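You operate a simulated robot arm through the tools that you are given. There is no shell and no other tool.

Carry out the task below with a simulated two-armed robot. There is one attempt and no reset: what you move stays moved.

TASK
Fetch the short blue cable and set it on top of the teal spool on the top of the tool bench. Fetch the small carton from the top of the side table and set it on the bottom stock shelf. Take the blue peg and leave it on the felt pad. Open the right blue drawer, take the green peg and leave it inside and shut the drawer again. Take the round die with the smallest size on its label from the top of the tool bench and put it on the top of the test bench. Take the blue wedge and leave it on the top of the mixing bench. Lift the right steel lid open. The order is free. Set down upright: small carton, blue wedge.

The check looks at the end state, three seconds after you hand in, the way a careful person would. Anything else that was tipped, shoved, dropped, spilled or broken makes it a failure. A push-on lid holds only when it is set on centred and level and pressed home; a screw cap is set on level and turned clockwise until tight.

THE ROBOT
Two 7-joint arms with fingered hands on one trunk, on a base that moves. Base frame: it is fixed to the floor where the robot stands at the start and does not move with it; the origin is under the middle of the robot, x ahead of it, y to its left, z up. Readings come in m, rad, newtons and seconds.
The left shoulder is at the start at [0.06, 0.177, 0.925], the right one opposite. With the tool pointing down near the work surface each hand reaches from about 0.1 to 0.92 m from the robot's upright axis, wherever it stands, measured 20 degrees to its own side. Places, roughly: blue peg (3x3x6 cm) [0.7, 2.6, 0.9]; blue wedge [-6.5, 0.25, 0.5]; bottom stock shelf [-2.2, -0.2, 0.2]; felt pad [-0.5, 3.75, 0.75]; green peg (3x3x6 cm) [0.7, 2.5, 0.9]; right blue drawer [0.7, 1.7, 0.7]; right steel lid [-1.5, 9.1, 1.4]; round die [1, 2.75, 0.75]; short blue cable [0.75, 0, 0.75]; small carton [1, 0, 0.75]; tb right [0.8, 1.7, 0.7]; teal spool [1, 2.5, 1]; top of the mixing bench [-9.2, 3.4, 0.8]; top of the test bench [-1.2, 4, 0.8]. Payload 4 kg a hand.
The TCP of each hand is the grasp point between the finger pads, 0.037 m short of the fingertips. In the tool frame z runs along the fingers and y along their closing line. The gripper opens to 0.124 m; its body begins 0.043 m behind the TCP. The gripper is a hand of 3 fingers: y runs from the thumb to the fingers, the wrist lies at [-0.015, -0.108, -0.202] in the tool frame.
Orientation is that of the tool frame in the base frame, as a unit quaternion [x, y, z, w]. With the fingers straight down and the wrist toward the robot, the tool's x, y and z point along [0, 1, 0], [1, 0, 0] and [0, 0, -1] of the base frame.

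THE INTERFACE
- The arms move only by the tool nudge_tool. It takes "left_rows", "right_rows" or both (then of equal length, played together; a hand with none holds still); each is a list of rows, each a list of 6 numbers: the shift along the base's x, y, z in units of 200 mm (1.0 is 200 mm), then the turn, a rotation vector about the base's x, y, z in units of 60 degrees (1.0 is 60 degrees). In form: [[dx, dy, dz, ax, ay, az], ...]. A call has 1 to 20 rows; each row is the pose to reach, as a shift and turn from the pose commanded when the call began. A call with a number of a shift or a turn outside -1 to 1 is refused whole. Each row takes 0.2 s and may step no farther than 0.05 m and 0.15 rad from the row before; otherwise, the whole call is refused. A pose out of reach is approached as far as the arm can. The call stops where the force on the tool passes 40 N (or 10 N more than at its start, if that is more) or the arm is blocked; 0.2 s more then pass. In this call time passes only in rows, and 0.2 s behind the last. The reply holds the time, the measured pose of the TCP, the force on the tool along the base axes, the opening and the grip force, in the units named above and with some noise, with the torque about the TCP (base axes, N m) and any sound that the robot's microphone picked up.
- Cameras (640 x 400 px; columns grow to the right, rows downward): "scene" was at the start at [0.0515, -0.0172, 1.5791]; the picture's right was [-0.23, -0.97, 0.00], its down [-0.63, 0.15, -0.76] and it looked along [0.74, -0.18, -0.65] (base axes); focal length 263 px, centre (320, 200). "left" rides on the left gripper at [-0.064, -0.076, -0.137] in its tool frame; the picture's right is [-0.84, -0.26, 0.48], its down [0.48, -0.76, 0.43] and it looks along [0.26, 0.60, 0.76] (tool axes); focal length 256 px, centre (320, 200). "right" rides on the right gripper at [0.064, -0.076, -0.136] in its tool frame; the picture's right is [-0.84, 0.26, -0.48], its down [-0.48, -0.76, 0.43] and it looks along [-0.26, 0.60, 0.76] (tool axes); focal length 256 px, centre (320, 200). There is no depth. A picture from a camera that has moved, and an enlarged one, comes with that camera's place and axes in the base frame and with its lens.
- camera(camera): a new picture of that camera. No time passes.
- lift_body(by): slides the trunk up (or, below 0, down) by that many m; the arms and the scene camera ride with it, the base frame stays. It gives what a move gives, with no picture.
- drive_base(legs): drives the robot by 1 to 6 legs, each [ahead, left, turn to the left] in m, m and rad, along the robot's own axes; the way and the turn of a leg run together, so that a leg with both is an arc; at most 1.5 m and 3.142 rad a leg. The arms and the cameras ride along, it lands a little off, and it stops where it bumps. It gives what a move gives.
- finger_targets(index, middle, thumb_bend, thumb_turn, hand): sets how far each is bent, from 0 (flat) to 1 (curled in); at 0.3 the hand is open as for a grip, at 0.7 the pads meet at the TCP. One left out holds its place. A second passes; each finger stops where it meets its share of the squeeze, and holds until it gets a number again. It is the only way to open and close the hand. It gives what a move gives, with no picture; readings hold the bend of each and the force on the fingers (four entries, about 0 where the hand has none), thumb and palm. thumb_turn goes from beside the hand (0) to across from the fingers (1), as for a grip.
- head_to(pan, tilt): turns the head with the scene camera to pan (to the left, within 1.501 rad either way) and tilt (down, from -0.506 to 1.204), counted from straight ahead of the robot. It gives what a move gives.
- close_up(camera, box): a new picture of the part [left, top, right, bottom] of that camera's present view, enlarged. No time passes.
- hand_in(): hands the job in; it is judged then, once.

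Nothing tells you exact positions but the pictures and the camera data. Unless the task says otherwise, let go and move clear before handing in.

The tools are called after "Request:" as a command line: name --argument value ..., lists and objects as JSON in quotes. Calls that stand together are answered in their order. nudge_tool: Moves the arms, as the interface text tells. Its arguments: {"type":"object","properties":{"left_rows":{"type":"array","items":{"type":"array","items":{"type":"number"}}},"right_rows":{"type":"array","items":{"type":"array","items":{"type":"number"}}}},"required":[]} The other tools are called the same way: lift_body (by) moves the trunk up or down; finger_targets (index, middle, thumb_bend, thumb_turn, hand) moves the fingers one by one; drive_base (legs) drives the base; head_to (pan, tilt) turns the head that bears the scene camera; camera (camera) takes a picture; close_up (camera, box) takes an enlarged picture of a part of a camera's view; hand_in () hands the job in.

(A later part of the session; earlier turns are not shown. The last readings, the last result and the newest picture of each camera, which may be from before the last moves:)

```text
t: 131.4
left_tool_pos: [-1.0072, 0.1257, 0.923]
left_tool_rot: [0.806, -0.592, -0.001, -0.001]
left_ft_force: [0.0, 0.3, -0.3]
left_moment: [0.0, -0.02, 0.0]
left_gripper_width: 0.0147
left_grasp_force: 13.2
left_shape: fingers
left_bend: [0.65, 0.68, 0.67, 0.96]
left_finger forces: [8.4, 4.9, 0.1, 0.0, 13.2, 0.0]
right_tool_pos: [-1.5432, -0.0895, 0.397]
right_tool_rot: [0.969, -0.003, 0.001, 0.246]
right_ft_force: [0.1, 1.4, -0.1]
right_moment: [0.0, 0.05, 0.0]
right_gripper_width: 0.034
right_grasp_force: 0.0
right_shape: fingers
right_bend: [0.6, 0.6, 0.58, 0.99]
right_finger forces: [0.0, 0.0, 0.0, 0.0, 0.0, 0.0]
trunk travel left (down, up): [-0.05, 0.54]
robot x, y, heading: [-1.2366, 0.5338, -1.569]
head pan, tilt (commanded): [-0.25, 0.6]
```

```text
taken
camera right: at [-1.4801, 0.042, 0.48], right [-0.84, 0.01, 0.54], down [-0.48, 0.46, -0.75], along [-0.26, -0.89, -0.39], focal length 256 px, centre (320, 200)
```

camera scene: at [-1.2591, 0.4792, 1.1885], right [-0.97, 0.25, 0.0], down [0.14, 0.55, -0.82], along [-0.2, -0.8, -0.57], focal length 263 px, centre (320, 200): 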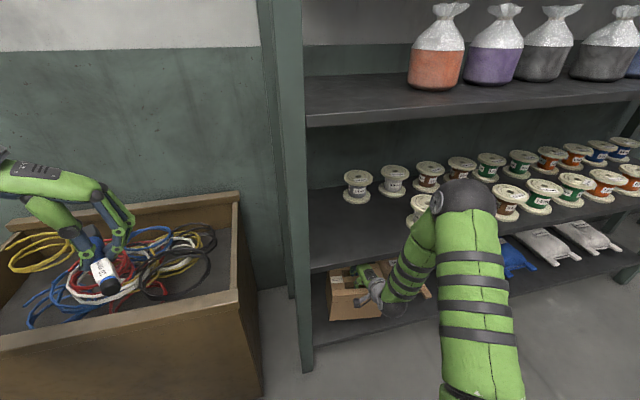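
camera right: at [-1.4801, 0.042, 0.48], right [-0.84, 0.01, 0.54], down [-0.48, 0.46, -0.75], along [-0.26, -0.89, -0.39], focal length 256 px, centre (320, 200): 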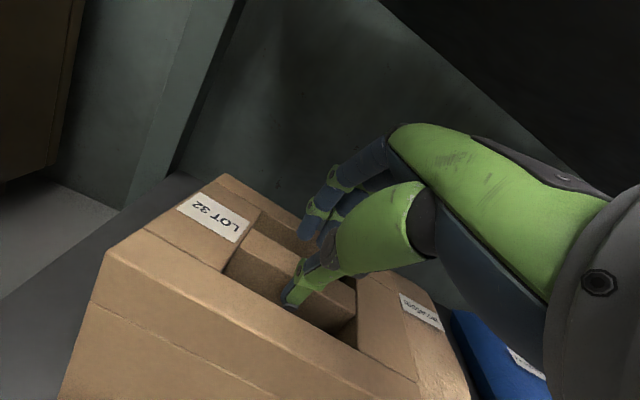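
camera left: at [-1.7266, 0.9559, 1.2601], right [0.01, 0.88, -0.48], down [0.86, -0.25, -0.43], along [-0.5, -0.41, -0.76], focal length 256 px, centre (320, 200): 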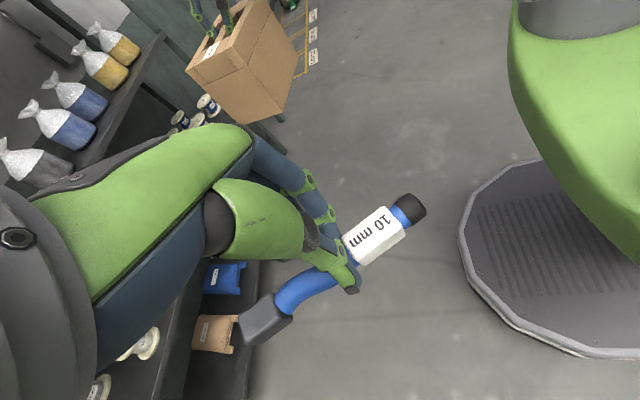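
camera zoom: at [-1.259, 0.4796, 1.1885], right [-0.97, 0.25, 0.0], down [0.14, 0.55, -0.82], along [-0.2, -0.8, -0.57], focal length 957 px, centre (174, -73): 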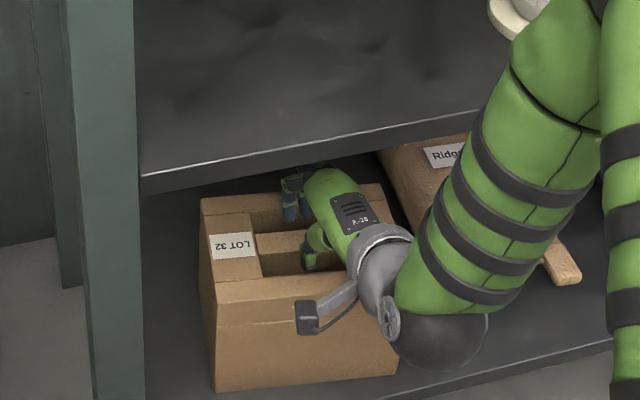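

Request:
nudge_tool --right_rows '[[0, 0, 0.05, 0, 0, 0], [0, 0, 0.1, 0, 0, 0], [0, 0, 0.12, 0, 0, 0]]'

Request:
camera --camera "right"

```text
t: 132.2
left_tool_pos: [-1.0074, 0.1255, 0.9234]
left_tool_rot: [0.806, -0.592, -0.001, -0.002]
left_ft_force: [-0.2, -0.6, -1.2]
left_moment: [-0.01, 0.0, 0.0]
left_gripper_width: 0.0146
left_grasp_force: 13.1
left_shape: fingers
left_bend: [0.65, 0.68, 0.67, 0.96]
left_finger forces: [8.3, 4.9, 0.1, 0.0, 13.1, 0.1]
right_tool_pos: [-1.5435, -0.0896, 0.4208]
right_tool_rot: [0.969, -0.002, 0.001, 0.246]
right_ft_force: [0.3, 0.3, 0.5]
right_moment: [0.01, 0.0, 0.01]
right_gripper_width: 0.0343
right_grasp_force: 0.0
right_shape: fingers
right_bend: [0.6, 0.6, 0.58, 0.99]
right_finger forces: [0.1, 0.0, 0.0, 0.0, 0.0, 0.0]
trunk travel left (down, up): [-0.05, 0.54]
robot x, y, heading: [-1.2367, 0.5336, -1.568]
head pan, tilt (commanded): [-0.25, 0.6]
```

```text
taken
camera right: at [-1.4798, 0.0417, 0.5042], right [-0.84, 0.01, 0.54], down [-0.48, 0.46, -0.75], along [-0.26, -0.89, -0.38], focal length 256 px, centre (320, 200)
```

right: 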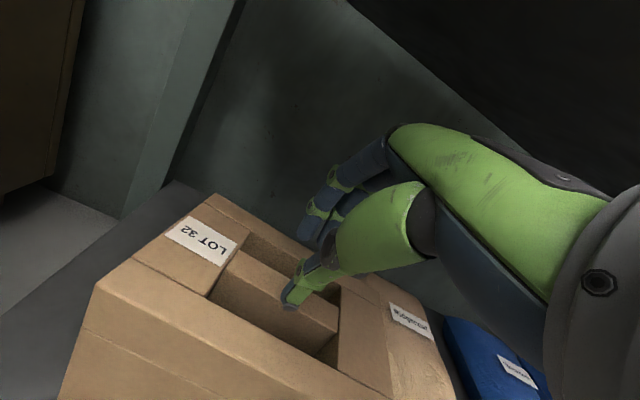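

Request:
drive_base --legs '[[-0.35, 0, 0]]'

Request:
camera --camera "scene"

Request:
close_up --camera "scene" --box '[260, 200, 420, 310]'

```text
t: 134.5
left_tool_pos: [-1.0075, 0.4734, 0.9238]
left_tool_rot: [0.806, -0.592, -0.001, -0.002]
left_ft_force: [0.6, 0.1, -0.4]
left_moment: [-0.01, 0.01, 0.02]
left_gripper_width: 0.0147
left_grasp_force: 12.9
left_shape: fingers
left_bend: [0.65, 0.68, 0.67, 0.96]
left_finger forces: [8.4, 4.8, 0.0, 0.0, 13.1, 0.0]
right_tool_pos: [-1.5436, 0.2588, 0.4203]
right_tool_rot: [0.969, -0.002, 0.001, 0.247]
right_ft_force: [0.5, -0.6, 0.6]
right_moment: [0.02, -0.01, -0.01]
right_gripper_width: 0.0341
right_grasp_force: 0.0
right_shape: fingers
right_bend: [0.6, 0.6, 0.58, 0.99]
right_finger forces: [0.0, 0.0, 0.0, 0.0, 0.0, 0.0]
trunk travel left (down, up): [-0.05, 0.54]
robot x, y, heading: [-1.2374, 0.8847, -1.568]
head pan, tilt (commanded): [-0.25, 0.6]
```

```text
taken
camera scene: at [-1.2594, 0.8274, 1.1886], right [-0.97, 0.25, 0.0], down [0.14, 0.55, -0.82], along [-0.2, -0.8, -0.57], focal length 263 px, centre (320, 200)
```

scene: 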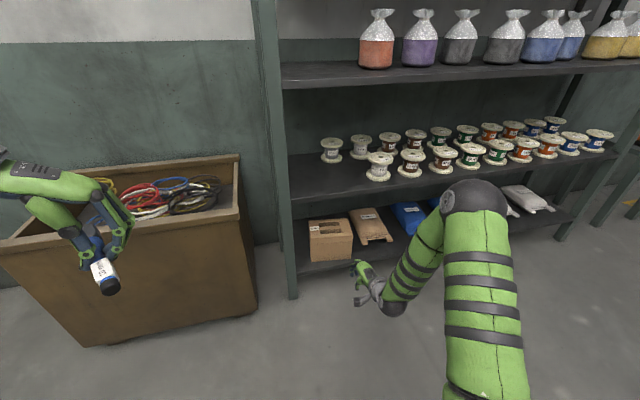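

```text
3.64 times, centred on (340, 255) of scene
camera zoom: at [-1.2594, 0.8274, 1.1886], right [-0.97, 0.25, 0.0], down [0.14, 0.55, -0.82], along [-0.2, -0.8, -0.57], focal length 957 px, centre (247, 0)
```

zoom: 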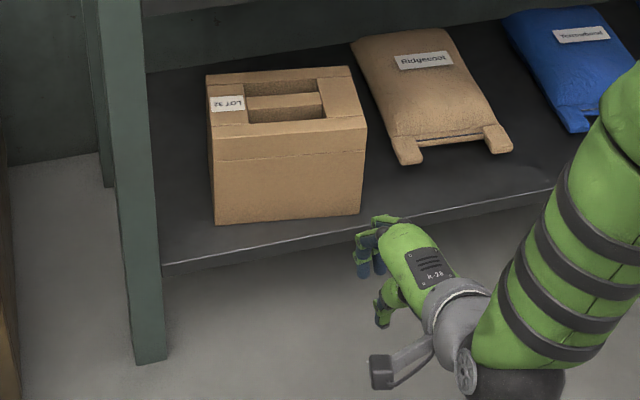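

The carton stands upright on the bottom shelf. Next I'll raise the trunk, straighten the right hand and go to the tool bench with the cable.

Request:
lift_body --by 0.4

Request:
nudge_tool --right_rows '[[0, 0.1, 0.1, 0.12, 0, 0], [0, 0.2, 0.2, 0.24, 0, 0], [0, 0.3, 0.4, 0.36, 0, 0], [0, 0.4, 0.6, 0.476, 0, 0]]'

Request:
finger_targets --hand "right" --index 0.3 --middle 0.3 --thumb_bend 0.3 --thumb_turn 0.98

```text
t: 138.3
left_tool_pos: [-1.0063, 0.4742, 1.3231]
left_tool_rot: [0.806, -0.592, -0.001, -0.002]
left_ft_force: [0.5, 0.8, -1.1]
left_moment: [0.01, -0.05, -0.01]
left_gripper_width: 0.0145
left_grasp_force: 13.1
left_shape: fingers
left_bend: [0.65, 0.68, 0.67, 0.96]
left_finger forces: [8.3, 4.9, 0.1, 0.0, 13.1, 0.0]
right_tool_pos: [-1.5443, 0.2581, 0.8214]
right_tool_rot: [0.969, -0.002, 0.001, 0.246]
right_ft_force: [0.6, 1.2, 0.4]
right_moment: [0.0, 0.01, -0.01]
right_gripper_width: 0.0338
right_grasp_force: 0.1
right_shape: fingers
right_bend: [0.6, 0.6, 0.58, 0.99]
right_finger forces: [0.0, 0.1, 0.1, 0.0, 0.0, 0.0]
trunk travel left (down, up): [-0.45, 0.14]
robot x, y, heading: [-1.2378, 0.8765, -1.572]
head pan, tilt (commanded): [-0.25, 0.6]
```

```text
t: 139.3
left_tool_pos: [-1.0064, 0.4731, 1.3232]
left_tool_rot: [0.806, -0.592, 0.0, -0.001]
left_ft_force: [0.0, 0.8, -0.7]
left_moment: [-0.03, 0.01, 0.01]
left_gripper_width: 0.0146
left_grasp_force: 13.2
left_shape: fingers
left_bend: [0.65, 0.68, 0.67, 0.96]
left_finger forces: [8.4, 4.9, 0.0, 0.1, 13.1, 0.0]
right_tool_pos: [-1.5412, 0.3389, 0.9403]
right_tool_rot: [1.0, -0.002, 0.001, -0.001]
right_ft_force: [0.1, 0.4, -0.4]
right_moment: [-0.02, 0.05, 0.0]
right_gripper_width: 0.0343
right_grasp_force: 0.0
right_shape: fingers
right_bend: [0.6, 0.6, 0.58, 0.99]
right_finger forces: [0.1, 0.0, 0.1, 0.1, 0.1, 0.0]
trunk travel left (down, up): [-0.45, 0.14]
robot x, y, heading: [-1.2348, 0.8841, -1.565]
head pan, tilt (commanded): [-0.25, 0.6]
```

```text
t: 140.3
left_tool_pos: [-1.0064, 0.4732, 1.3244]
left_tool_rot: [0.806, -0.592, 0.0, -0.002]
left_ft_force: [0.5, -0.6, -0.1]
left_moment: [0.03, -0.01, 0.0]
left_gripper_width: 0.0145
left_grasp_force: 13.1
left_shape: fingers
left_bend: [0.65, 0.68, 0.67, 0.96]
left_finger forces: [8.3, 5.0, 0.0, 0.0, 13.1, 0.1]
right_tool_pos: [-1.5434, 0.3377, 0.9396]
right_tool_rot: [1.0, -0.003, 0.002, -0.001]
right_ft_force: [-0.2, -0.4, -0.3]
right_moment: [0.02, -0.01, 0.0]
right_gripper_width: 0.1233
right_grasp_force: 0.1
right_shape: fingers
right_bend: [0.3, 0.3, 0.3, 0.96]
right_finger forces: [0.0, 0.0, 0.0, 0.1, 0.0, 0.1]
trunk travel left (down, up): [-0.45, 0.14]
robot x, y, heading: [-1.2375, 0.8788, -1.568]
head pan, tilt (commanded): [-0.25, 0.6]
```

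Request:
drive_base --legs '[[-0.7, 0, 0], [0, 0, 1.568], [1.05, 0.75, 0]]'

Request:
head_to --pan 0.0 --tilt 0.6

Request:
camera --camera "scene"

Request:
camera --camera "right"

```text
t: 154.1
left_tool_pos: [0.2254, 2.562, 1.324]
left_tool_rot: [0.988, 0.154, -0.002, -0.001]
left_ft_force: [0.4, 1.1, -1.8]
left_moment: [0.0, -0.01, -0.02]
left_gripper_width: 0.0144
left_grasp_force: 12.8
left_shape: fingers
left_bend: [0.65, 0.68, 0.67, 0.96]
left_finger forces: [8.1, 4.9, 0.0, 0.1, 12.9, 0.0]
right_tool_pos: [0.3629, 2.0278, 0.9393]
right_tool_rot: [0.707, 0.707, -0.001, -0.002]
right_ft_force: [0.5, 0.6, 0.0]
right_moment: [-0.01, 0.0, -0.01]
right_gripper_width: 0.1233
right_grasp_force: 0.0
right_shape: fingers
right_bend: [0.3, 0.3, 0.3, 0.96]
right_finger forces: [0.1, 0.0, 0.0, 0.0, 0.0, 0.0]
trunk travel left (down, up): [-0.45, 0.14]
robot x, y, heading: [-0.1829, 2.3293, 0.006]
head pan, tilt (commanded): [-0.25, 0.6]
```

```text
t: 154.8
left_tool_pos: [0.2239, 2.5603, 1.322]
left_tool_rot: [0.988, 0.154, -0.002, 0.0]
left_ft_force: [1.2, 1.1, -0.8]
left_moment: [-0.03, 0.02, 0.0]
left_gripper_width: 0.0147
left_grasp_force: 13.7
left_shape: fingers
left_bend: [0.65, 0.68, 0.67, 0.96]
left_finger forces: [8.2, 5.0, 0.1, 0.0, 12.9, 0.1]
right_tool_pos: [0.3626, 2.0283, 0.9392]
right_tool_rot: [0.707, 0.707, 0.0, -0.001]
right_ft_force: [0.0, -1.1, 0.4]
right_moment: [0.03, 0.01, -0.02]
right_gripper_width: 0.1233
right_grasp_force: 0.1
right_shape: fingers
right_bend: [0.3, 0.3, 0.3, 0.96]
right_finger forces: [0.0, 0.0, 0.0, 0.0, 0.0, 0.0]
trunk travel left (down, up): [-0.45, 0.14]
robot x, y, heading: [-0.1843, 2.3267, 0.01]
head pan, tilt (commanded): [0.0, 0.6]
```

```text
taken
camera scene: at [-0.1246, 2.3329, 1.5886], right [0.01, -1.0, 0.0], down [-0.57, 0.0, -0.82], along [0.82, 0.01, -0.57], focal length 263 px, centre (320, 200)
```

scene: 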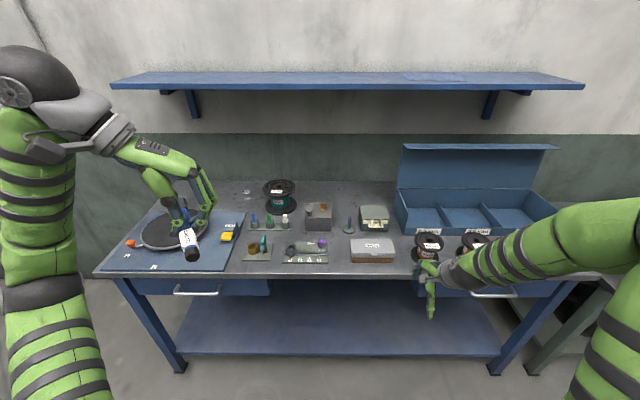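

```text
taken
camera right: at [0.2861, 2.0909, 1.0758], right [0.26, -0.84, 0.48], down [-0.76, -0.48, -0.43], along [0.6, -0.25, -0.76], focal length 256 px, centre (320, 200)
```

right: 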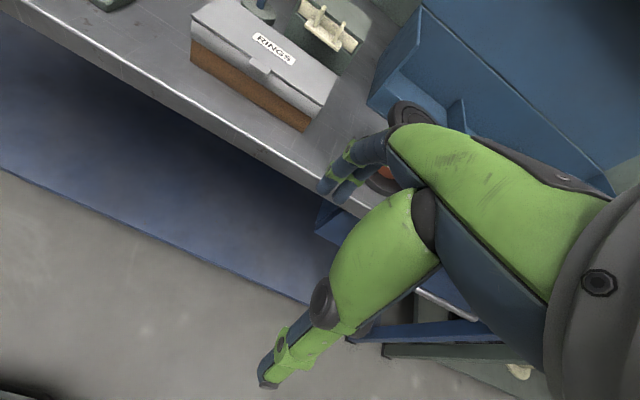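

Request:
close_up --camera "scene" --box '[210, 160, 420, 290]'

Request:
close_up --camera "scene" --box '[90, 170, 270, 300]'

Request:
close_up --camera "scene" --box '[380, 130, 600, 310]'

```text
3.05 times, centred on (315, 225) of scene
camera zoom: at [-0.1246, 2.3329, 1.5886], right [0.01, -1.0, 0.0], down [-0.57, 0.0, -0.82], along [0.82, 0.01, -0.57], focal length 802 px, centre (335, 124)
```

zoom: 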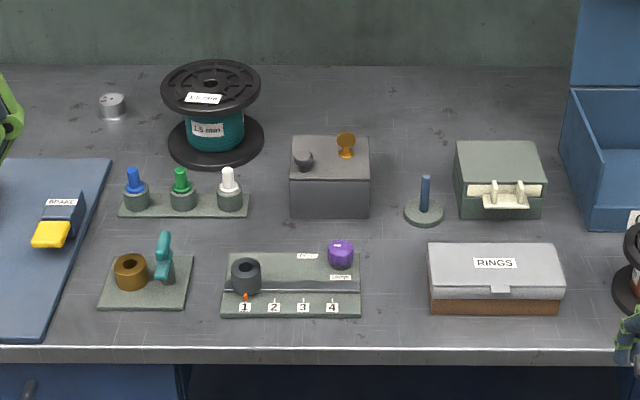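

```text
3.08 times, centred on (180, 235) of scene
camera zoom: at [-0.1246, 2.3329, 1.5886], right [0.01, -1.0, 0.0], down [-0.57, 0.0, -0.82], along [0.82, 0.01, -0.57], focal length 810 px, centre (751, 92)
```

zoom: 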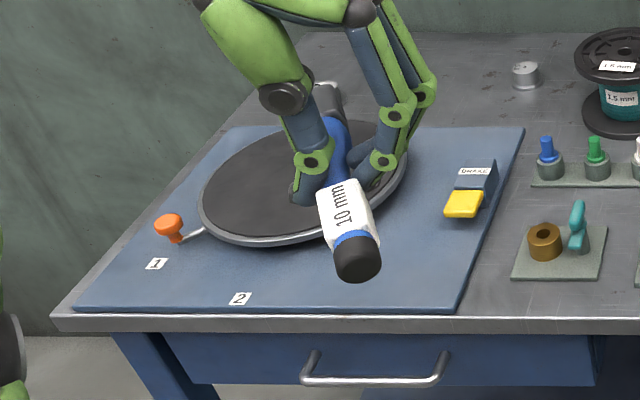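

```text
2.22 times, centred on (490, 220) of scene
camera zoom: at [-0.1246, 2.3329, 1.5886], right [0.01, -1.0, 0.0], down [-0.57, 0.0, -0.82], along [0.82, 0.01, -0.57], focal length 585 px, centre (-58, 156)
```

zoom: 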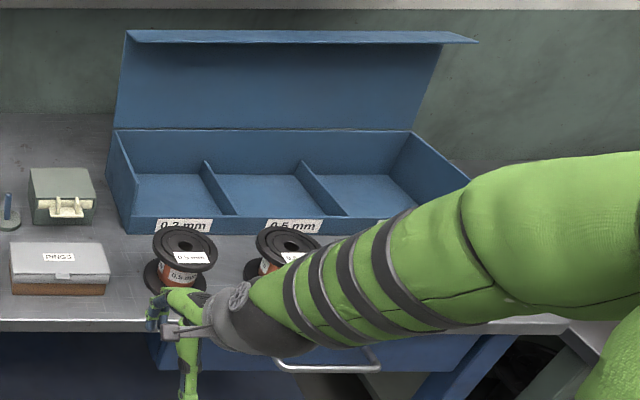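

I see the teal 1.5 mm spool at the back left, the peg rack in front of it, a small silver round piece, and the drawers. First I'll raise the right hand, turn the left hand to its natural heading, and drive closer.

Request:
nudge_tool --right_rows '[[-0.1, 0, 0.2, 0, 0, 0], [-0.3, 0, 0.4, 0, 0, 0], [-0.5, 0, 0.6, 0, 0, 0], [-0.7, 0, 0.8, 0, 0, 0], [-0.8, 0, 1.0, 0, 0, 0], [-0.8, 0, 1.0, 0, 0, 0], [-0.8, 0, 1.0, 0, 0, 0]]' --left_rows '[[0.1, 0, -0.1, 0, 0, 0.14], [0.2, 0, -0.2, 0, 0, 0.28], [0.3, 0.05, -0.3, 0, 0, 0.42], [0.4, 0.1, -0.4, 0, 0, 0.56], [0.5, 0.1, -0.5, 0, 0, 0.7], [0.6, 0.1, -0.6, 0, 0, 0.84], [0.7, 0.1, -0.6, 0, 0, 0.98]]'

Request:
nudge_tool --left_rows '[[0, 0, 0, 0, 0, 0.11], [0, 0, 0, 0, 0, 0.22]]'

Request:
camera --camera "scene"

Request:
camera --camera "left"

```text
refused: row 2 steps farther than a row can; nothing moved
```

```text
t: 155.4
left_tool_pos: [0.2237, 2.5619, 1.3225]
left_tool_rot: [0.964, 0.267, -0.002, -0.001]
left_ft_force: [-0.5, -0.2, -1.2]
left_moment: [-0.03, 0.01, 0.0]
left_gripper_width: 0.0143
left_grasp_force: 12.3
left_shape: fingers
left_bend: [0.65, 0.68, 0.67, 0.96]
left_finger forces: [8.3, 5.0, 0.1, 0.0, 12.9, 0.1]
right_tool_pos: [0.3624, 2.0282, 0.9389]
right_tool_rot: [0.707, 0.707, 0.0, -0.001]
right_ft_force: [0.3, -0.3, 0.2]
right_moment: [-0.03, 0.03, 0.02]
right_gripper_width: 0.1235
right_grasp_force: 0.1
right_shape: fingers
right_bend: [0.3, 0.3, 0.3, 0.96]
right_finger forces: [0.1, 0.0, 0.0, 0.1, 0.1, 0.1]
trunk travel left (down, up): [-0.45, 0.14]
robot x, y, heading: [-0.1823, 2.3278, 0.007]
head pan, tilt (commanded): [0.0, 0.6]
```

```text
taken
camera scene: at [-0.1249, 2.333, 1.5886], right [0.01, -1.0, 0.0], down [-0.56, 0.0, -0.83], along [0.83, 0.01, -0.56], focal length 263 px, centre (320, 200)
```

scene: 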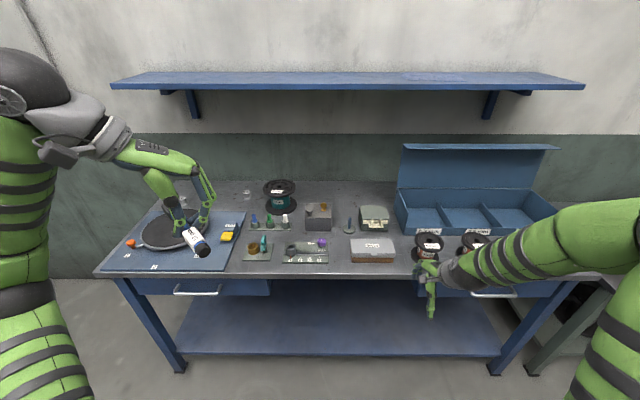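

```text
taken
camera left: at [0.1306, 2.5947, 1.46], right [-0.85, -0.21, -0.48], down [0.02, 0.9, -0.43], along [0.52, -0.38, -0.76], focal length 256 px, centre (320, 200)
```

left: 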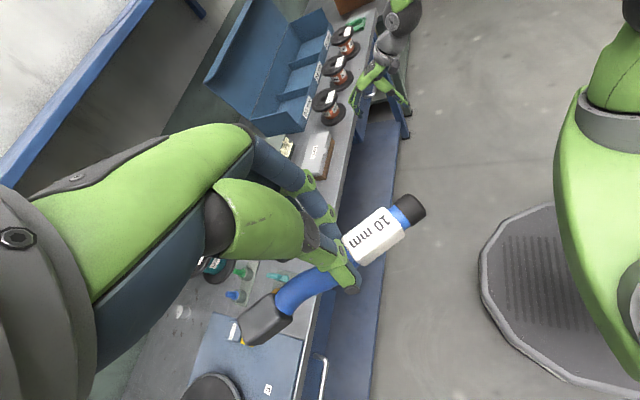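

Request:
nudge_tool --right_rows '[[-0.1, 0, 0.15, 0, 0, 0], [-0.2, 0, 0.3, 0, 0, 0], [-0.3, 0, 0.45, 0, 0, 0], [-0.4, 0, 0.6, 0, 0, 0], [-0.5, 0, 0.75, 0, 0, 0], [-0.6, 0, 0.9, 0, 0, 0], [-0.6, 0, 1.0, 0, 0, 0]]' --left_rows '[[0.1, 0, -0.1, 0, 0, 0.14], [0.2, 0, -0.2, 0, 0, 0.28], [0.3, 0, -0.3, 0, 0, 0.42], [0.4, 0, -0.4, 0, 0, 0.56], [0.5, 0, -0.5, 0, 0, 0.7], [0.6, 0, -0.6, 0, 0, 0.84], [0.7, 0, -0.65, 0, 0, 0.98]]'

Request:
camera --camera "scene"

Request:
camera --camera "left"

```text
t: 157.0
left_tool_pos: [0.3634, 2.5595, 1.1925]
left_tool_rot: [0.708, 0.706, -0.002, 0.0]
left_ft_force: [-0.2, -0.4, -0.5]
left_moment: [0.01, 0.03, 0.02]
left_gripper_width: 0.0146
left_grasp_force: 12.5
left_shape: fingers
left_bend: [0.65, 0.68, 0.67, 0.96]
left_finger forces: [8.1, 5.0, 0.0, 0.0, 12.9, 0.0]
right_tool_pos: [0.2429, 2.0277, 1.1408]
right_tool_rot: [0.707, 0.707, 0.0, -0.001]
right_ft_force: [0.9, -0.3, -0.8]
right_moment: [0.03, 0.01, 0.01]
right_gripper_width: 0.1237
right_grasp_force: 0.0
right_shape: fingers
right_bend: [0.3, 0.3, 0.3, 0.96]
right_finger forces: [0.0, 0.1, 0.0, 0.0, 0.0, 0.1]
trunk travel left (down, up): [-0.45, 0.14]
robot x, y, heading: [-0.1823, 2.3334, 0.005]
head pan, tilt (commanded): [0.0, 0.6]
```

```text
taken
camera scene: at [-0.1239, 2.3315, 1.5885], right [0.01, -1.0, 0.0], down [-0.57, 0.0, -0.82], along [0.82, 0.01, -0.57], focal length 263 px, centre (320, 200)
```

scene: 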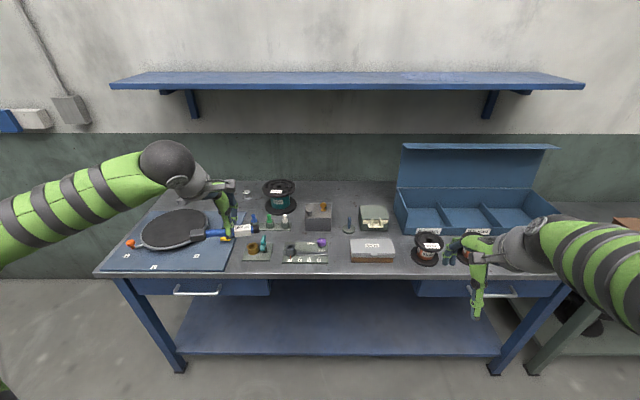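

```text
taken
camera left: at [0.2885, 2.4968, 1.329], right [-0.26, -0.84, -0.48], down [-0.76, 0.49, -0.43], along [0.6, 0.25, -0.76], focal length 256 px, centre (320, 200)
```

left: 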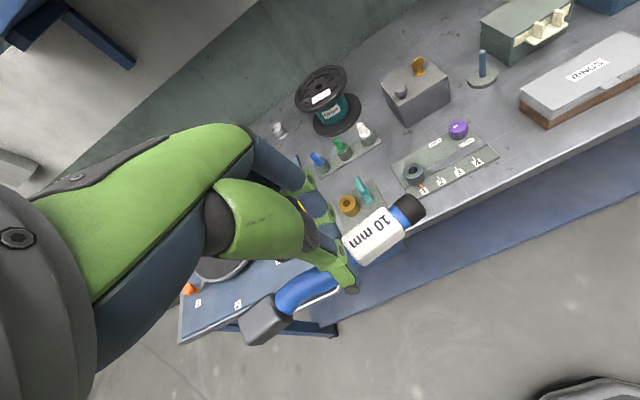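

Request:
close_up --camera "left" --box '[260, 50, 400, 180]'

Request:
close_up --camera "scene" --box '[225, 165, 345, 270]'

```text
3.08 times, centred on (330, 115) of left
camera zoom: at [0.2885, 2.4968, 1.329], right [-0.26, -0.84, -0.48], down [-0.76, 0.49, -0.43], along [0.6, 0.25, -0.76], focal length 788 px, centre (289, 462)
```

zoom: 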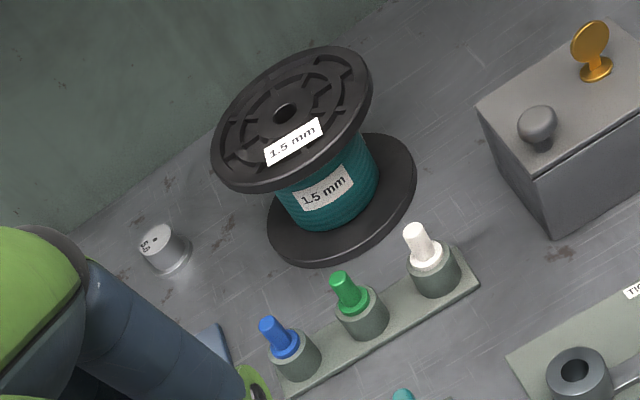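

```text
3.81 times, centred on (285, 218) of scene
camera zoom: at [-0.1239, 2.3315, 1.5885], right [0.01, -1.0, 0.0], down [-0.57, 0.0, -0.82], along [0.82, 0.01, -0.57], focal length 1002 px, centre (453, 133)
```

zoom: 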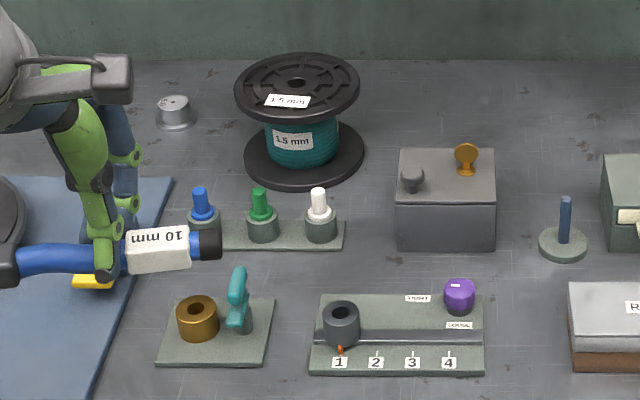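

Triangulating with both cameras puts the spool's top centre at about [0.92, 2.53, 0.947], so this bench's top is near z 0.83. I'll drive forward and carry the cable over the spool.

Request:
drive_base --legs '[[0.26, 0, 0]]'

Request:
nudge_tool --left_rows '[[0.2, -0.03, 0, 0, 0, 0], [0.4, -0.06, 0, 0, 0, 0], [0.6, -0.09, 0, 0, 0, 0], [0.8, -0.12, 0, 0, 0, 0], [1.0, -0.15, 0, 0, 0, 0]]'

Request:
camera --camera "scene"

Request:
camera --camera "left"

```text
t: 158.9
left_tool_pos: [0.6251, 2.5632, 1.1934]
left_tool_rot: [0.708, 0.706, -0.002, 0.001]
left_ft_force: [0.4, -0.3, -0.8]
left_moment: [0.01, 0.01, -0.02]
left_gripper_width: 0.0144
left_grasp_force: 12.9
left_shape: fingers
left_bend: [0.65, 0.68, 0.67, 0.96]
left_finger forces: [8.0, 5.0, 0.0, 0.0, 12.8, 0.1]
right_tool_pos: [0.5039, 2.029, 1.1379]
right_tool_rot: [0.706, 0.708, 0.0, -0.001]
right_ft_force: [-0.6, 0.8, 0.0]
right_moment: [0.01, 0.02, 0.02]
right_gripper_width: 0.1234
right_grasp_force: 0.0
right_shape: fingers
right_bend: [0.3, 0.3, 0.3, 0.96]
right_finger forces: [0.0, 0.1, 0.0, 0.1, 0.0, 0.0]
trunk travel left (down, up): [-0.45, 0.14]
robot x, y, heading: [0.0835, 2.3322, 0.005]
head pan, tilt (commanded): [0.0, 0.6]
```

```text
t: 160.1
left_tool_pos: [0.8257, 2.5337, 1.1918]
left_tool_rot: [0.708, 0.706, -0.002, 0.0]
left_ft_force: [0.2, -0.5, -0.5]
left_moment: [0.0, 0.01, 0.02]
left_gripper_width: 0.0142
left_grasp_force: 12.8
left_shape: fingers
left_bend: [0.65, 0.68, 0.67, 0.96]
left_finger forces: [7.8, 4.9, 0.0, 0.0, 12.6, 0.0]
right_tool_pos: [0.5048, 2.03, 1.1393]
right_tool_rot: [0.706, 0.708, 0.0, -0.002]
right_ft_force: [0.1, -0.1, -0.1]
right_moment: [0.02, 0.03, 0.06]
right_gripper_width: 0.1238
right_grasp_force: 0.0
right_shape: fingers
right_bend: [0.3, 0.3, 0.3, 0.96]
right_finger forces: [0.0, 0.1, 0.0, 0.0, 0.0, 0.0]
trunk travel left (down, up): [-0.45, 0.14]
robot x, y, heading: [0.0789, 2.3334, 0.01]
head pan, tilt (commanded): [0.0, 0.6]
```

```text
taken
camera scene: at [0.1373, 2.3347, 1.5885], right [0.01, -1.0, 0.0], down [-0.57, 0.0, -0.82], along [0.82, 0.01, -0.57], focal length 263 px, centre (320, 200)
```

scene: 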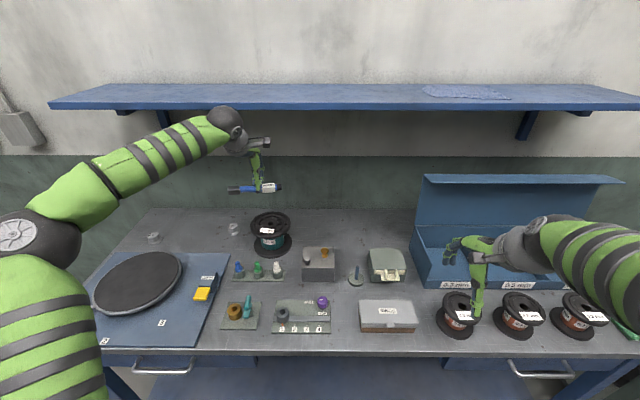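

```text
taken
camera left: at [0.7495, 2.4706, 1.3292], right [-0.26, -0.84, -0.48], down [-0.76, 0.49, -0.43], along [0.6, 0.25, -0.76], focal length 256 px, centre (320, 200)
```

left: 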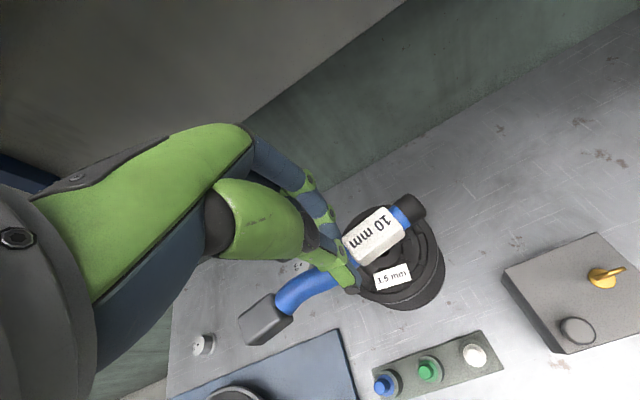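

Request:
close_up --camera "left" --box '[320, 180, 480, 330]'

Request:
close_up --camera "scene" --box '[220, 170, 320, 270]'

Request:
close_up --camera "left" --box '[180, 320, 240, 370]'

Request:
close_up --camera "scene" --box '[135, 210, 255, 260]'

```text
2.67 times, centred on (400, 255) of left
camera zoom: at [0.7495, 2.4706, 1.3292], right [-0.26, -0.84, -0.48], down [-0.76, 0.49, -0.43], along [0.6, 0.25, -0.76], focal length 683 px, centre (107, 53)
```

zoom: 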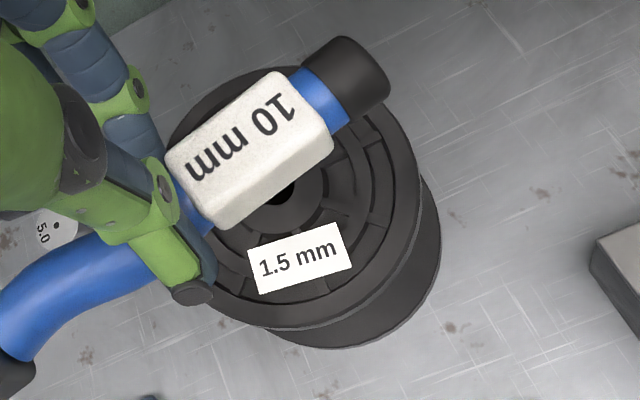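

```text
4.00 times, centred on (270, 220) of scene
camera zoom: at [0.1373, 2.3347, 1.5885], right [0.01, -1.0, 0.0], down [-0.57, 0.0, -0.82], along [0.82, 0.01, -0.57], focal length 1052 px, centre (520, 120)
```

zoom: 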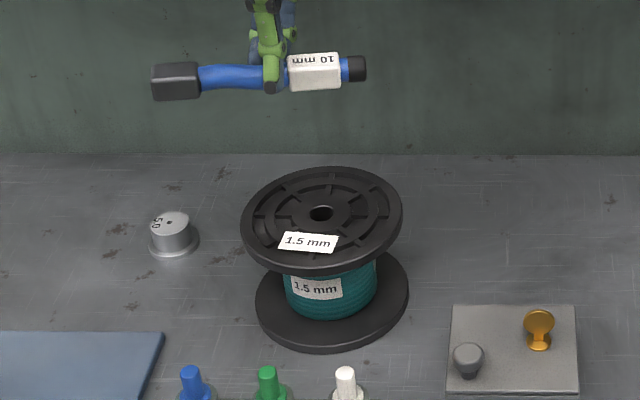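

```text
8.00 times, centred on (210, 345) of left
camera zoom: at [0.7495, 2.4706, 1.3292], right [-0.26, -0.84, -0.48], down [-0.76, 0.49, -0.43], along [0.6, 0.25, -0.76], focal length 2048 px, centre (1200, -960)
```

zoom: 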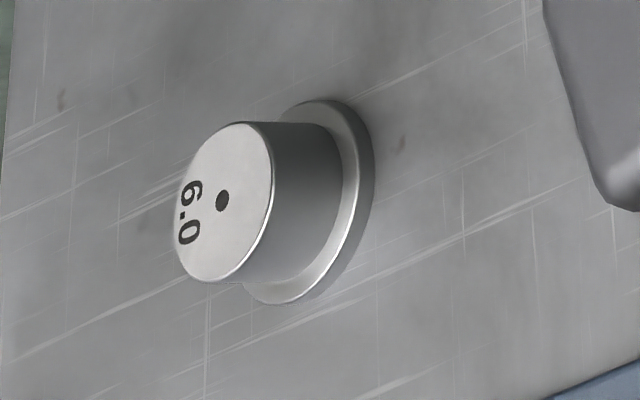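

```text
5.33 times, centred on (195, 235) of scene
camera zoom: at [0.1373, 2.3347, 1.5885], right [0.01, -1.0, 0.0], down [-0.57, 0.0, -0.82], along [0.82, 0.01, -0.57], focal length 1403 px, centre (987, 13)
```

zoom: 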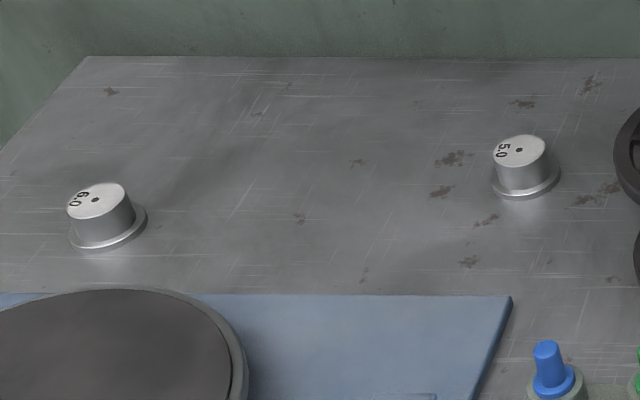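

The two dies on the bench are marked 5.0 and 6.0. A better-conditioned fix puts the spool top at [0.890, 2.524, 0.968], so I'll centre over it and descend.

Request:
nudge_tool --left_rows '[[0.16, -0.025, -0.05, 0, 0, 0], [0.32, -0.05, -0.2, 0, 0, 0], [0.32, -0.05, -0.4, 0, 0, 0], [0.32, -0.05, -0.6, 0, 0, 0], [0.32, -0.05, -0.75, 0, 0, 0]]'

Request:
close_up --camera "left" --box '[220, 150, 480, 350]'

Request:
close_up --camera "scene" --box '[220, 170, 320, 270]'

```text
t: 161.3
left_tool_pos: [0.8893, 2.5223, 1.0426]
left_tool_rot: [0.709, 0.705, -0.002, 0.0]
left_ft_force: [0.2, -0.4, -1.6]
left_moment: [0.0, 0.02, -0.03]
left_gripper_width: 0.0145
left_grasp_force: 12.7
left_shape: fingers
left_bend: [0.65, 0.68, 0.67, 0.96]
left_finger forces: [7.7, 4.8, 0.0, 0.0, 12.4, 0.1]
right_tool_pos: [0.5038, 2.0296, 1.1387]
right_tool_rot: [0.706, 0.708, 0.0, -0.001]
right_ft_force: [-0.4, -0.2, -1.1]
right_moment: [0.03, 0.01, 0.0]
right_gripper_width: 0.1238
right_grasp_force: 0.0
right_shape: fingers
right_bend: [0.3, 0.3, 0.3, 0.96]
right_finger forces: [0.1, 0.1, 0.0, 0.0, 0.0, 0.0]
trunk travel left (down, up): [-0.45, 0.14]
robot x, y, heading: [0.0757, 2.3316, 0.007]
head pan, tilt (commanded): [0.0, 0.6]
```

```text
2.00 times, centred on (350, 250) of left
camera zoom: at [0.8132, 2.4601, 1.1792], right [-0.26, -0.84, -0.48], down [-0.76, 0.49, -0.43], along [0.6, 0.25, -0.76], focal length 512 px, centre (260, 100)
```

zoom: 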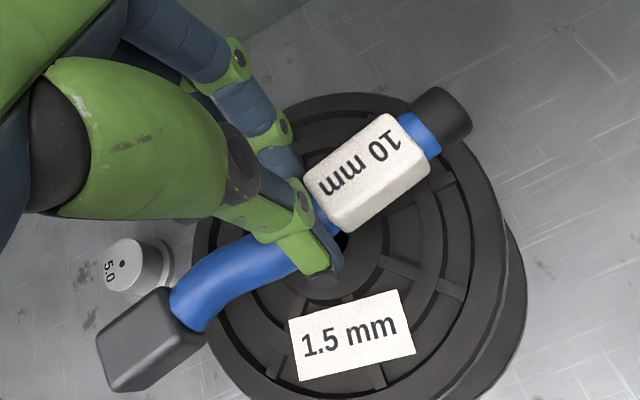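

```text
4.00 times, centred on (270, 220) of scene
camera zoom: at [0.1368, 2.3351, 1.5886], right [0.01, -1.0, 0.0], down [-0.57, 0.0, -0.82], along [0.82, 0.01, -0.57], focal length 1052 px, centre (520, 120)
```

zoom: 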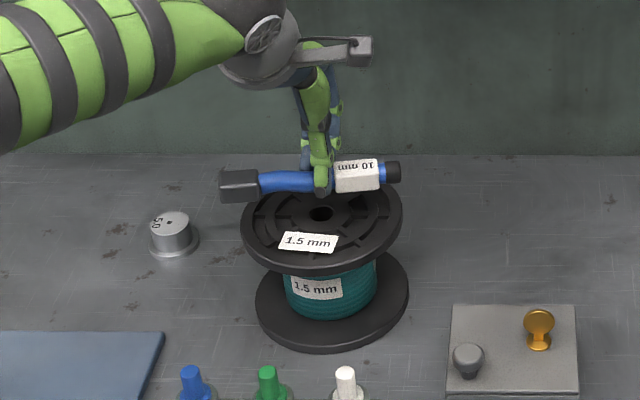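

Request:
nudge_tool --left_rows '[[0, -0.025, -0.03, 0, 0, 0], [0, -0.025, -0.06, 0, 0, 0], [0, -0.025, -0.09, 0, 0, 0], [0, -0.025, -0.115, 0, 0, 0]]'

Request:
close_up --camera "scene" --box '[220, 170, 320, 270]'

```text
t: 162.3
left_tool_pos: [0.8878, 2.518, 1.0193]
left_tool_rot: [0.709, 0.705, -0.001, -0.001]
left_ft_force: [-0.4, -0.6, -1.3]
left_moment: [0.01, 0.0, 0.0]
left_gripper_width: 0.0143
left_grasp_force: 12.2
left_shape: fingers
left_bend: [0.65, 0.68, 0.67, 0.96]
left_finger forces: [7.6, 4.8, 0.1, 0.1, 12.4, 0.0]
right_tool_pos: [0.5033, 2.0295, 1.1401]
right_tool_rot: [0.706, 0.708, 0.0, -0.002]
right_ft_force: [-0.4, -0.1, -0.2]
right_moment: [0.01, -0.01, -0.02]
right_gripper_width: 0.1238
right_grasp_force: 0.0
right_shape: fingers
right_bend: [0.3, 0.3, 0.3, 0.96]
right_finger forces: [0.0, 0.0, 0.0, 0.1, 0.0, 0.1]
trunk travel left (down, up): [-0.45, 0.14]
robot x, y, heading: [0.0748, 2.3314, 0.014]
head pan, tilt (commanded): [0.0, 0.6]
```

```text
4.00 times, centred on (270, 220) of scene
camera zoom: at [0.1366, 2.335, 1.5886], right [0.01, -1.0, 0.0], down [-0.57, 0.0, -0.82], along [0.82, 0.01, -0.57], focal length 1052 px, centre (520, 120)
```

zoom: 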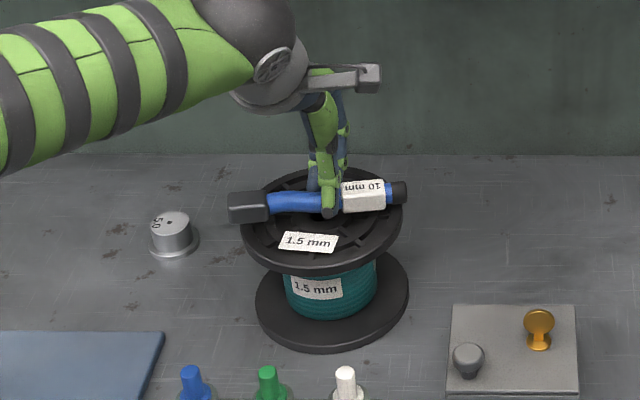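

Request:
nudge_tool --left_rows '[[0, 0, -0.015, 0, 0, 0], [0, 0, -0.025, 0, 0, 0]]'

```text
t: 162.9
left_tool_pos: [0.8879, 2.5179, 1.0141]
left_tool_rot: [0.709, 0.705, -0.002, 0.002]
left_ft_force: [-0.7, 0.1, -0.8]
left_moment: [-0.01, -0.03, 0.0]
left_gripper_width: 0.0143
left_grasp_force: 12.4
left_shape: fingers
left_bend: [0.65, 0.68, 0.67, 0.96]
left_finger forces: [7.7, 4.7, 0.0, 0.0, 12.4, 0.0]
right_tool_pos: [0.5033, 2.0307, 1.1381]
right_tool_rot: [0.707, 0.708, 0.0, -0.001]
right_ft_force: [-0.8, -0.3, 0.5]
right_moment: [0.01, 0.02, -0.02]
right_gripper_width: 0.1235
right_grasp_force: 0.1
right_shape: fingers
right_bend: [0.3, 0.3, 0.3, 0.96]
right_finger forces: [0.1, 0.0, 0.0, 0.0, 0.0, 0.0]
trunk travel left (down, up): [-0.45, 0.14]
robot x, y, heading: [0.0772, 2.3306, 0.011]
head pan, tilt (commanded): [0.0, 0.6]
```

Request:
nudge_tool --left_rows '[[0, 0, -0.01, 0, 0, 0], [0, 0, -0.02, 0, 0, 0]]'

```text
t: 163.5
left_tool_pos: [0.8889, 2.5184, 1.0099]
left_tool_rot: [0.709, 0.705, -0.002, 0.001]
left_ft_force: [0.7, -0.4, -0.5]
left_moment: [-0.01, 0.0, 0.02]
left_gripper_width: 0.0143
left_grasp_force: 12.5
left_shape: fingers
left_bend: [0.65, 0.68, 0.67, 0.96]
left_finger forces: [7.6, 4.8, 0.0, 0.0, 12.5, 0.0]
right_tool_pos: [0.5031, 2.029, 1.1399]
right_tool_rot: [0.706, 0.708, 0.0, -0.001]
right_ft_force: [0.3, 0.0, -0.2]
right_moment: [-0.01, 0.04, 0.03]
right_gripper_width: 0.1235
right_grasp_force: 0.1
right_shape: fingers
right_bend: [0.3, 0.3, 0.3, 0.96]
right_finger forces: [0.1, 0.1, 0.0, 0.0, 0.0, 0.0]
trunk travel left (down, up): [-0.45, 0.14]
robot x, y, heading: [0.0817, 2.3303, 0.006]
head pan, tilt (commanded): [0.0, 0.6]
```

Request:
nudge_tool --left_rows '[[0, 0, -0.01, 0, 0, 0], [0, 0, -0.02, 0, 0, 0]]'

Request:
close_up --camera "left" --box '[220, 150, 480, 350]'

Request:
close_up --camera "scene" --box '[240, 180, 310, 250]'

```text
t: 164.1
left_tool_pos: [0.888, 2.5186, 1.007]
left_tool_rot: [0.708, 0.706, -0.002, 0.0]
left_ft_force: [0.3, -0.4, 0.2]
left_moment: [0.02, -0.02, -0.05]
left_gripper_width: 0.0144
left_grasp_force: 12.4
left_shape: fingers
left_bend: [0.65, 0.68, 0.67, 0.96]
left_finger forces: [8.3, 4.6, 0.1, 0.0, 12.7, 0.0]
right_tool_pos: [0.5021, 2.0299, 1.1387]
right_tool_rot: [0.707, 0.707, 0.0, -0.001]
right_ft_force: [-0.1, -0.4, -1.0]
right_moment: [-0.05, 0.03, 0.03]
right_gripper_width: 0.1238
right_grasp_force: 0.0
right_shape: fingers
right_bend: [0.3, 0.3, 0.3, 0.96]
right_finger forces: [0.0, 0.1, 0.1, 0.1, 0.0, 0.0]
trunk travel left (down, up): [-0.45, 0.14]
robot x, y, heading: [0.0798, 2.3336, 0.007]
head pan, tilt (commanded): [0.0, 0.6]
```

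```text
2.00 times, centred on (350, 250) of left
camera zoom: at [0.8127, 2.4558, 1.1435], right [-0.26, -0.84, -0.48], down [-0.76, 0.48, -0.43], along [0.6, 0.25, -0.76], focal length 512 px, centre (260, 100)
```

zoom: 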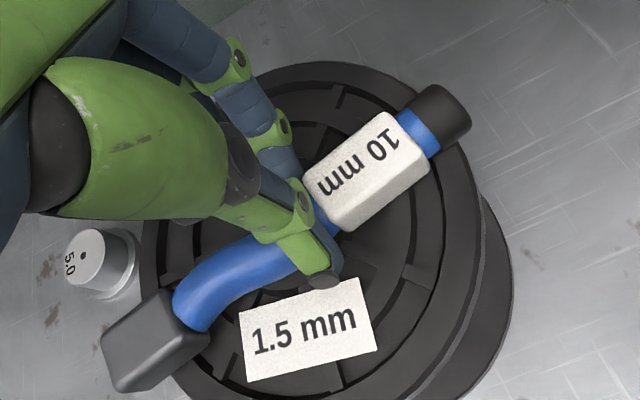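

```text
5.71 times, centred on (275, 215) of scene
camera zoom: at [0.1365, 2.3351, 1.5886], right [0.01, -1.0, 0.0], down [-0.57, 0.0, -0.82], along [0.82, 0.01, -0.57], focal length 1503 px, centre (577, 114)
```

zoom: 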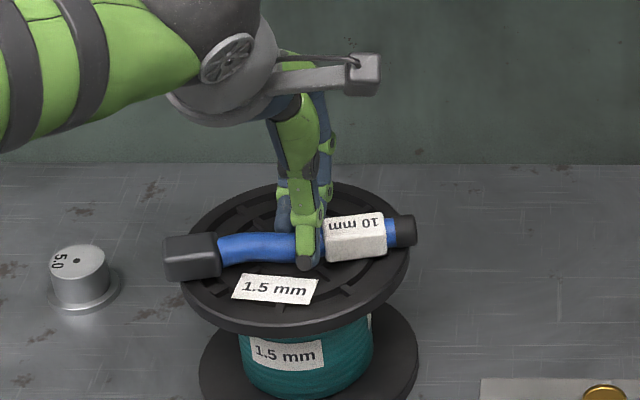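

Request:
nudge_tool --left_rows '[[0, 0, -0.01, 0, 0, 0]]'

```text
t: 164.5
left_tool_pos: [0.8883, 2.5183, 1.0051]
left_tool_rot: [0.709, 0.706, -0.001, 0.001]
left_ft_force: [-0.5, 0.5, 2.6]
left_moment: [-0.04, -0.03, -0.03]
left_gripper_width: 0.0142
left_grasp_force: 14.1
left_shape: fingers
left_bend: [0.65, 0.68, 0.67, 0.96]
left_finger forces: [9.1, 4.8, 0.0, 0.1, 14.0, 0.0]
right_tool_pos: [0.5026, 2.0304, 1.1393]
right_tool_rot: [0.706, 0.708, 0.0, -0.001]
right_ft_force: [0.4, -0.4, 0.1]
right_moment: [-0.02, 0.02, 0.02]
right_gripper_width: 0.124
right_grasp_force: 0.1
right_shape: fingers
right_bend: [0.3, 0.3, 0.3, 0.96]
right_finger forces: [0.0, 0.0, 0.1, 0.0, 0.0, 0.0]
trunk travel left (down, up): [-0.45, 0.14]
robot x, y, heading: [0.0769, 2.3302, 0.005]
head pan, tilt (commanded): [0.0, 0.6]
```

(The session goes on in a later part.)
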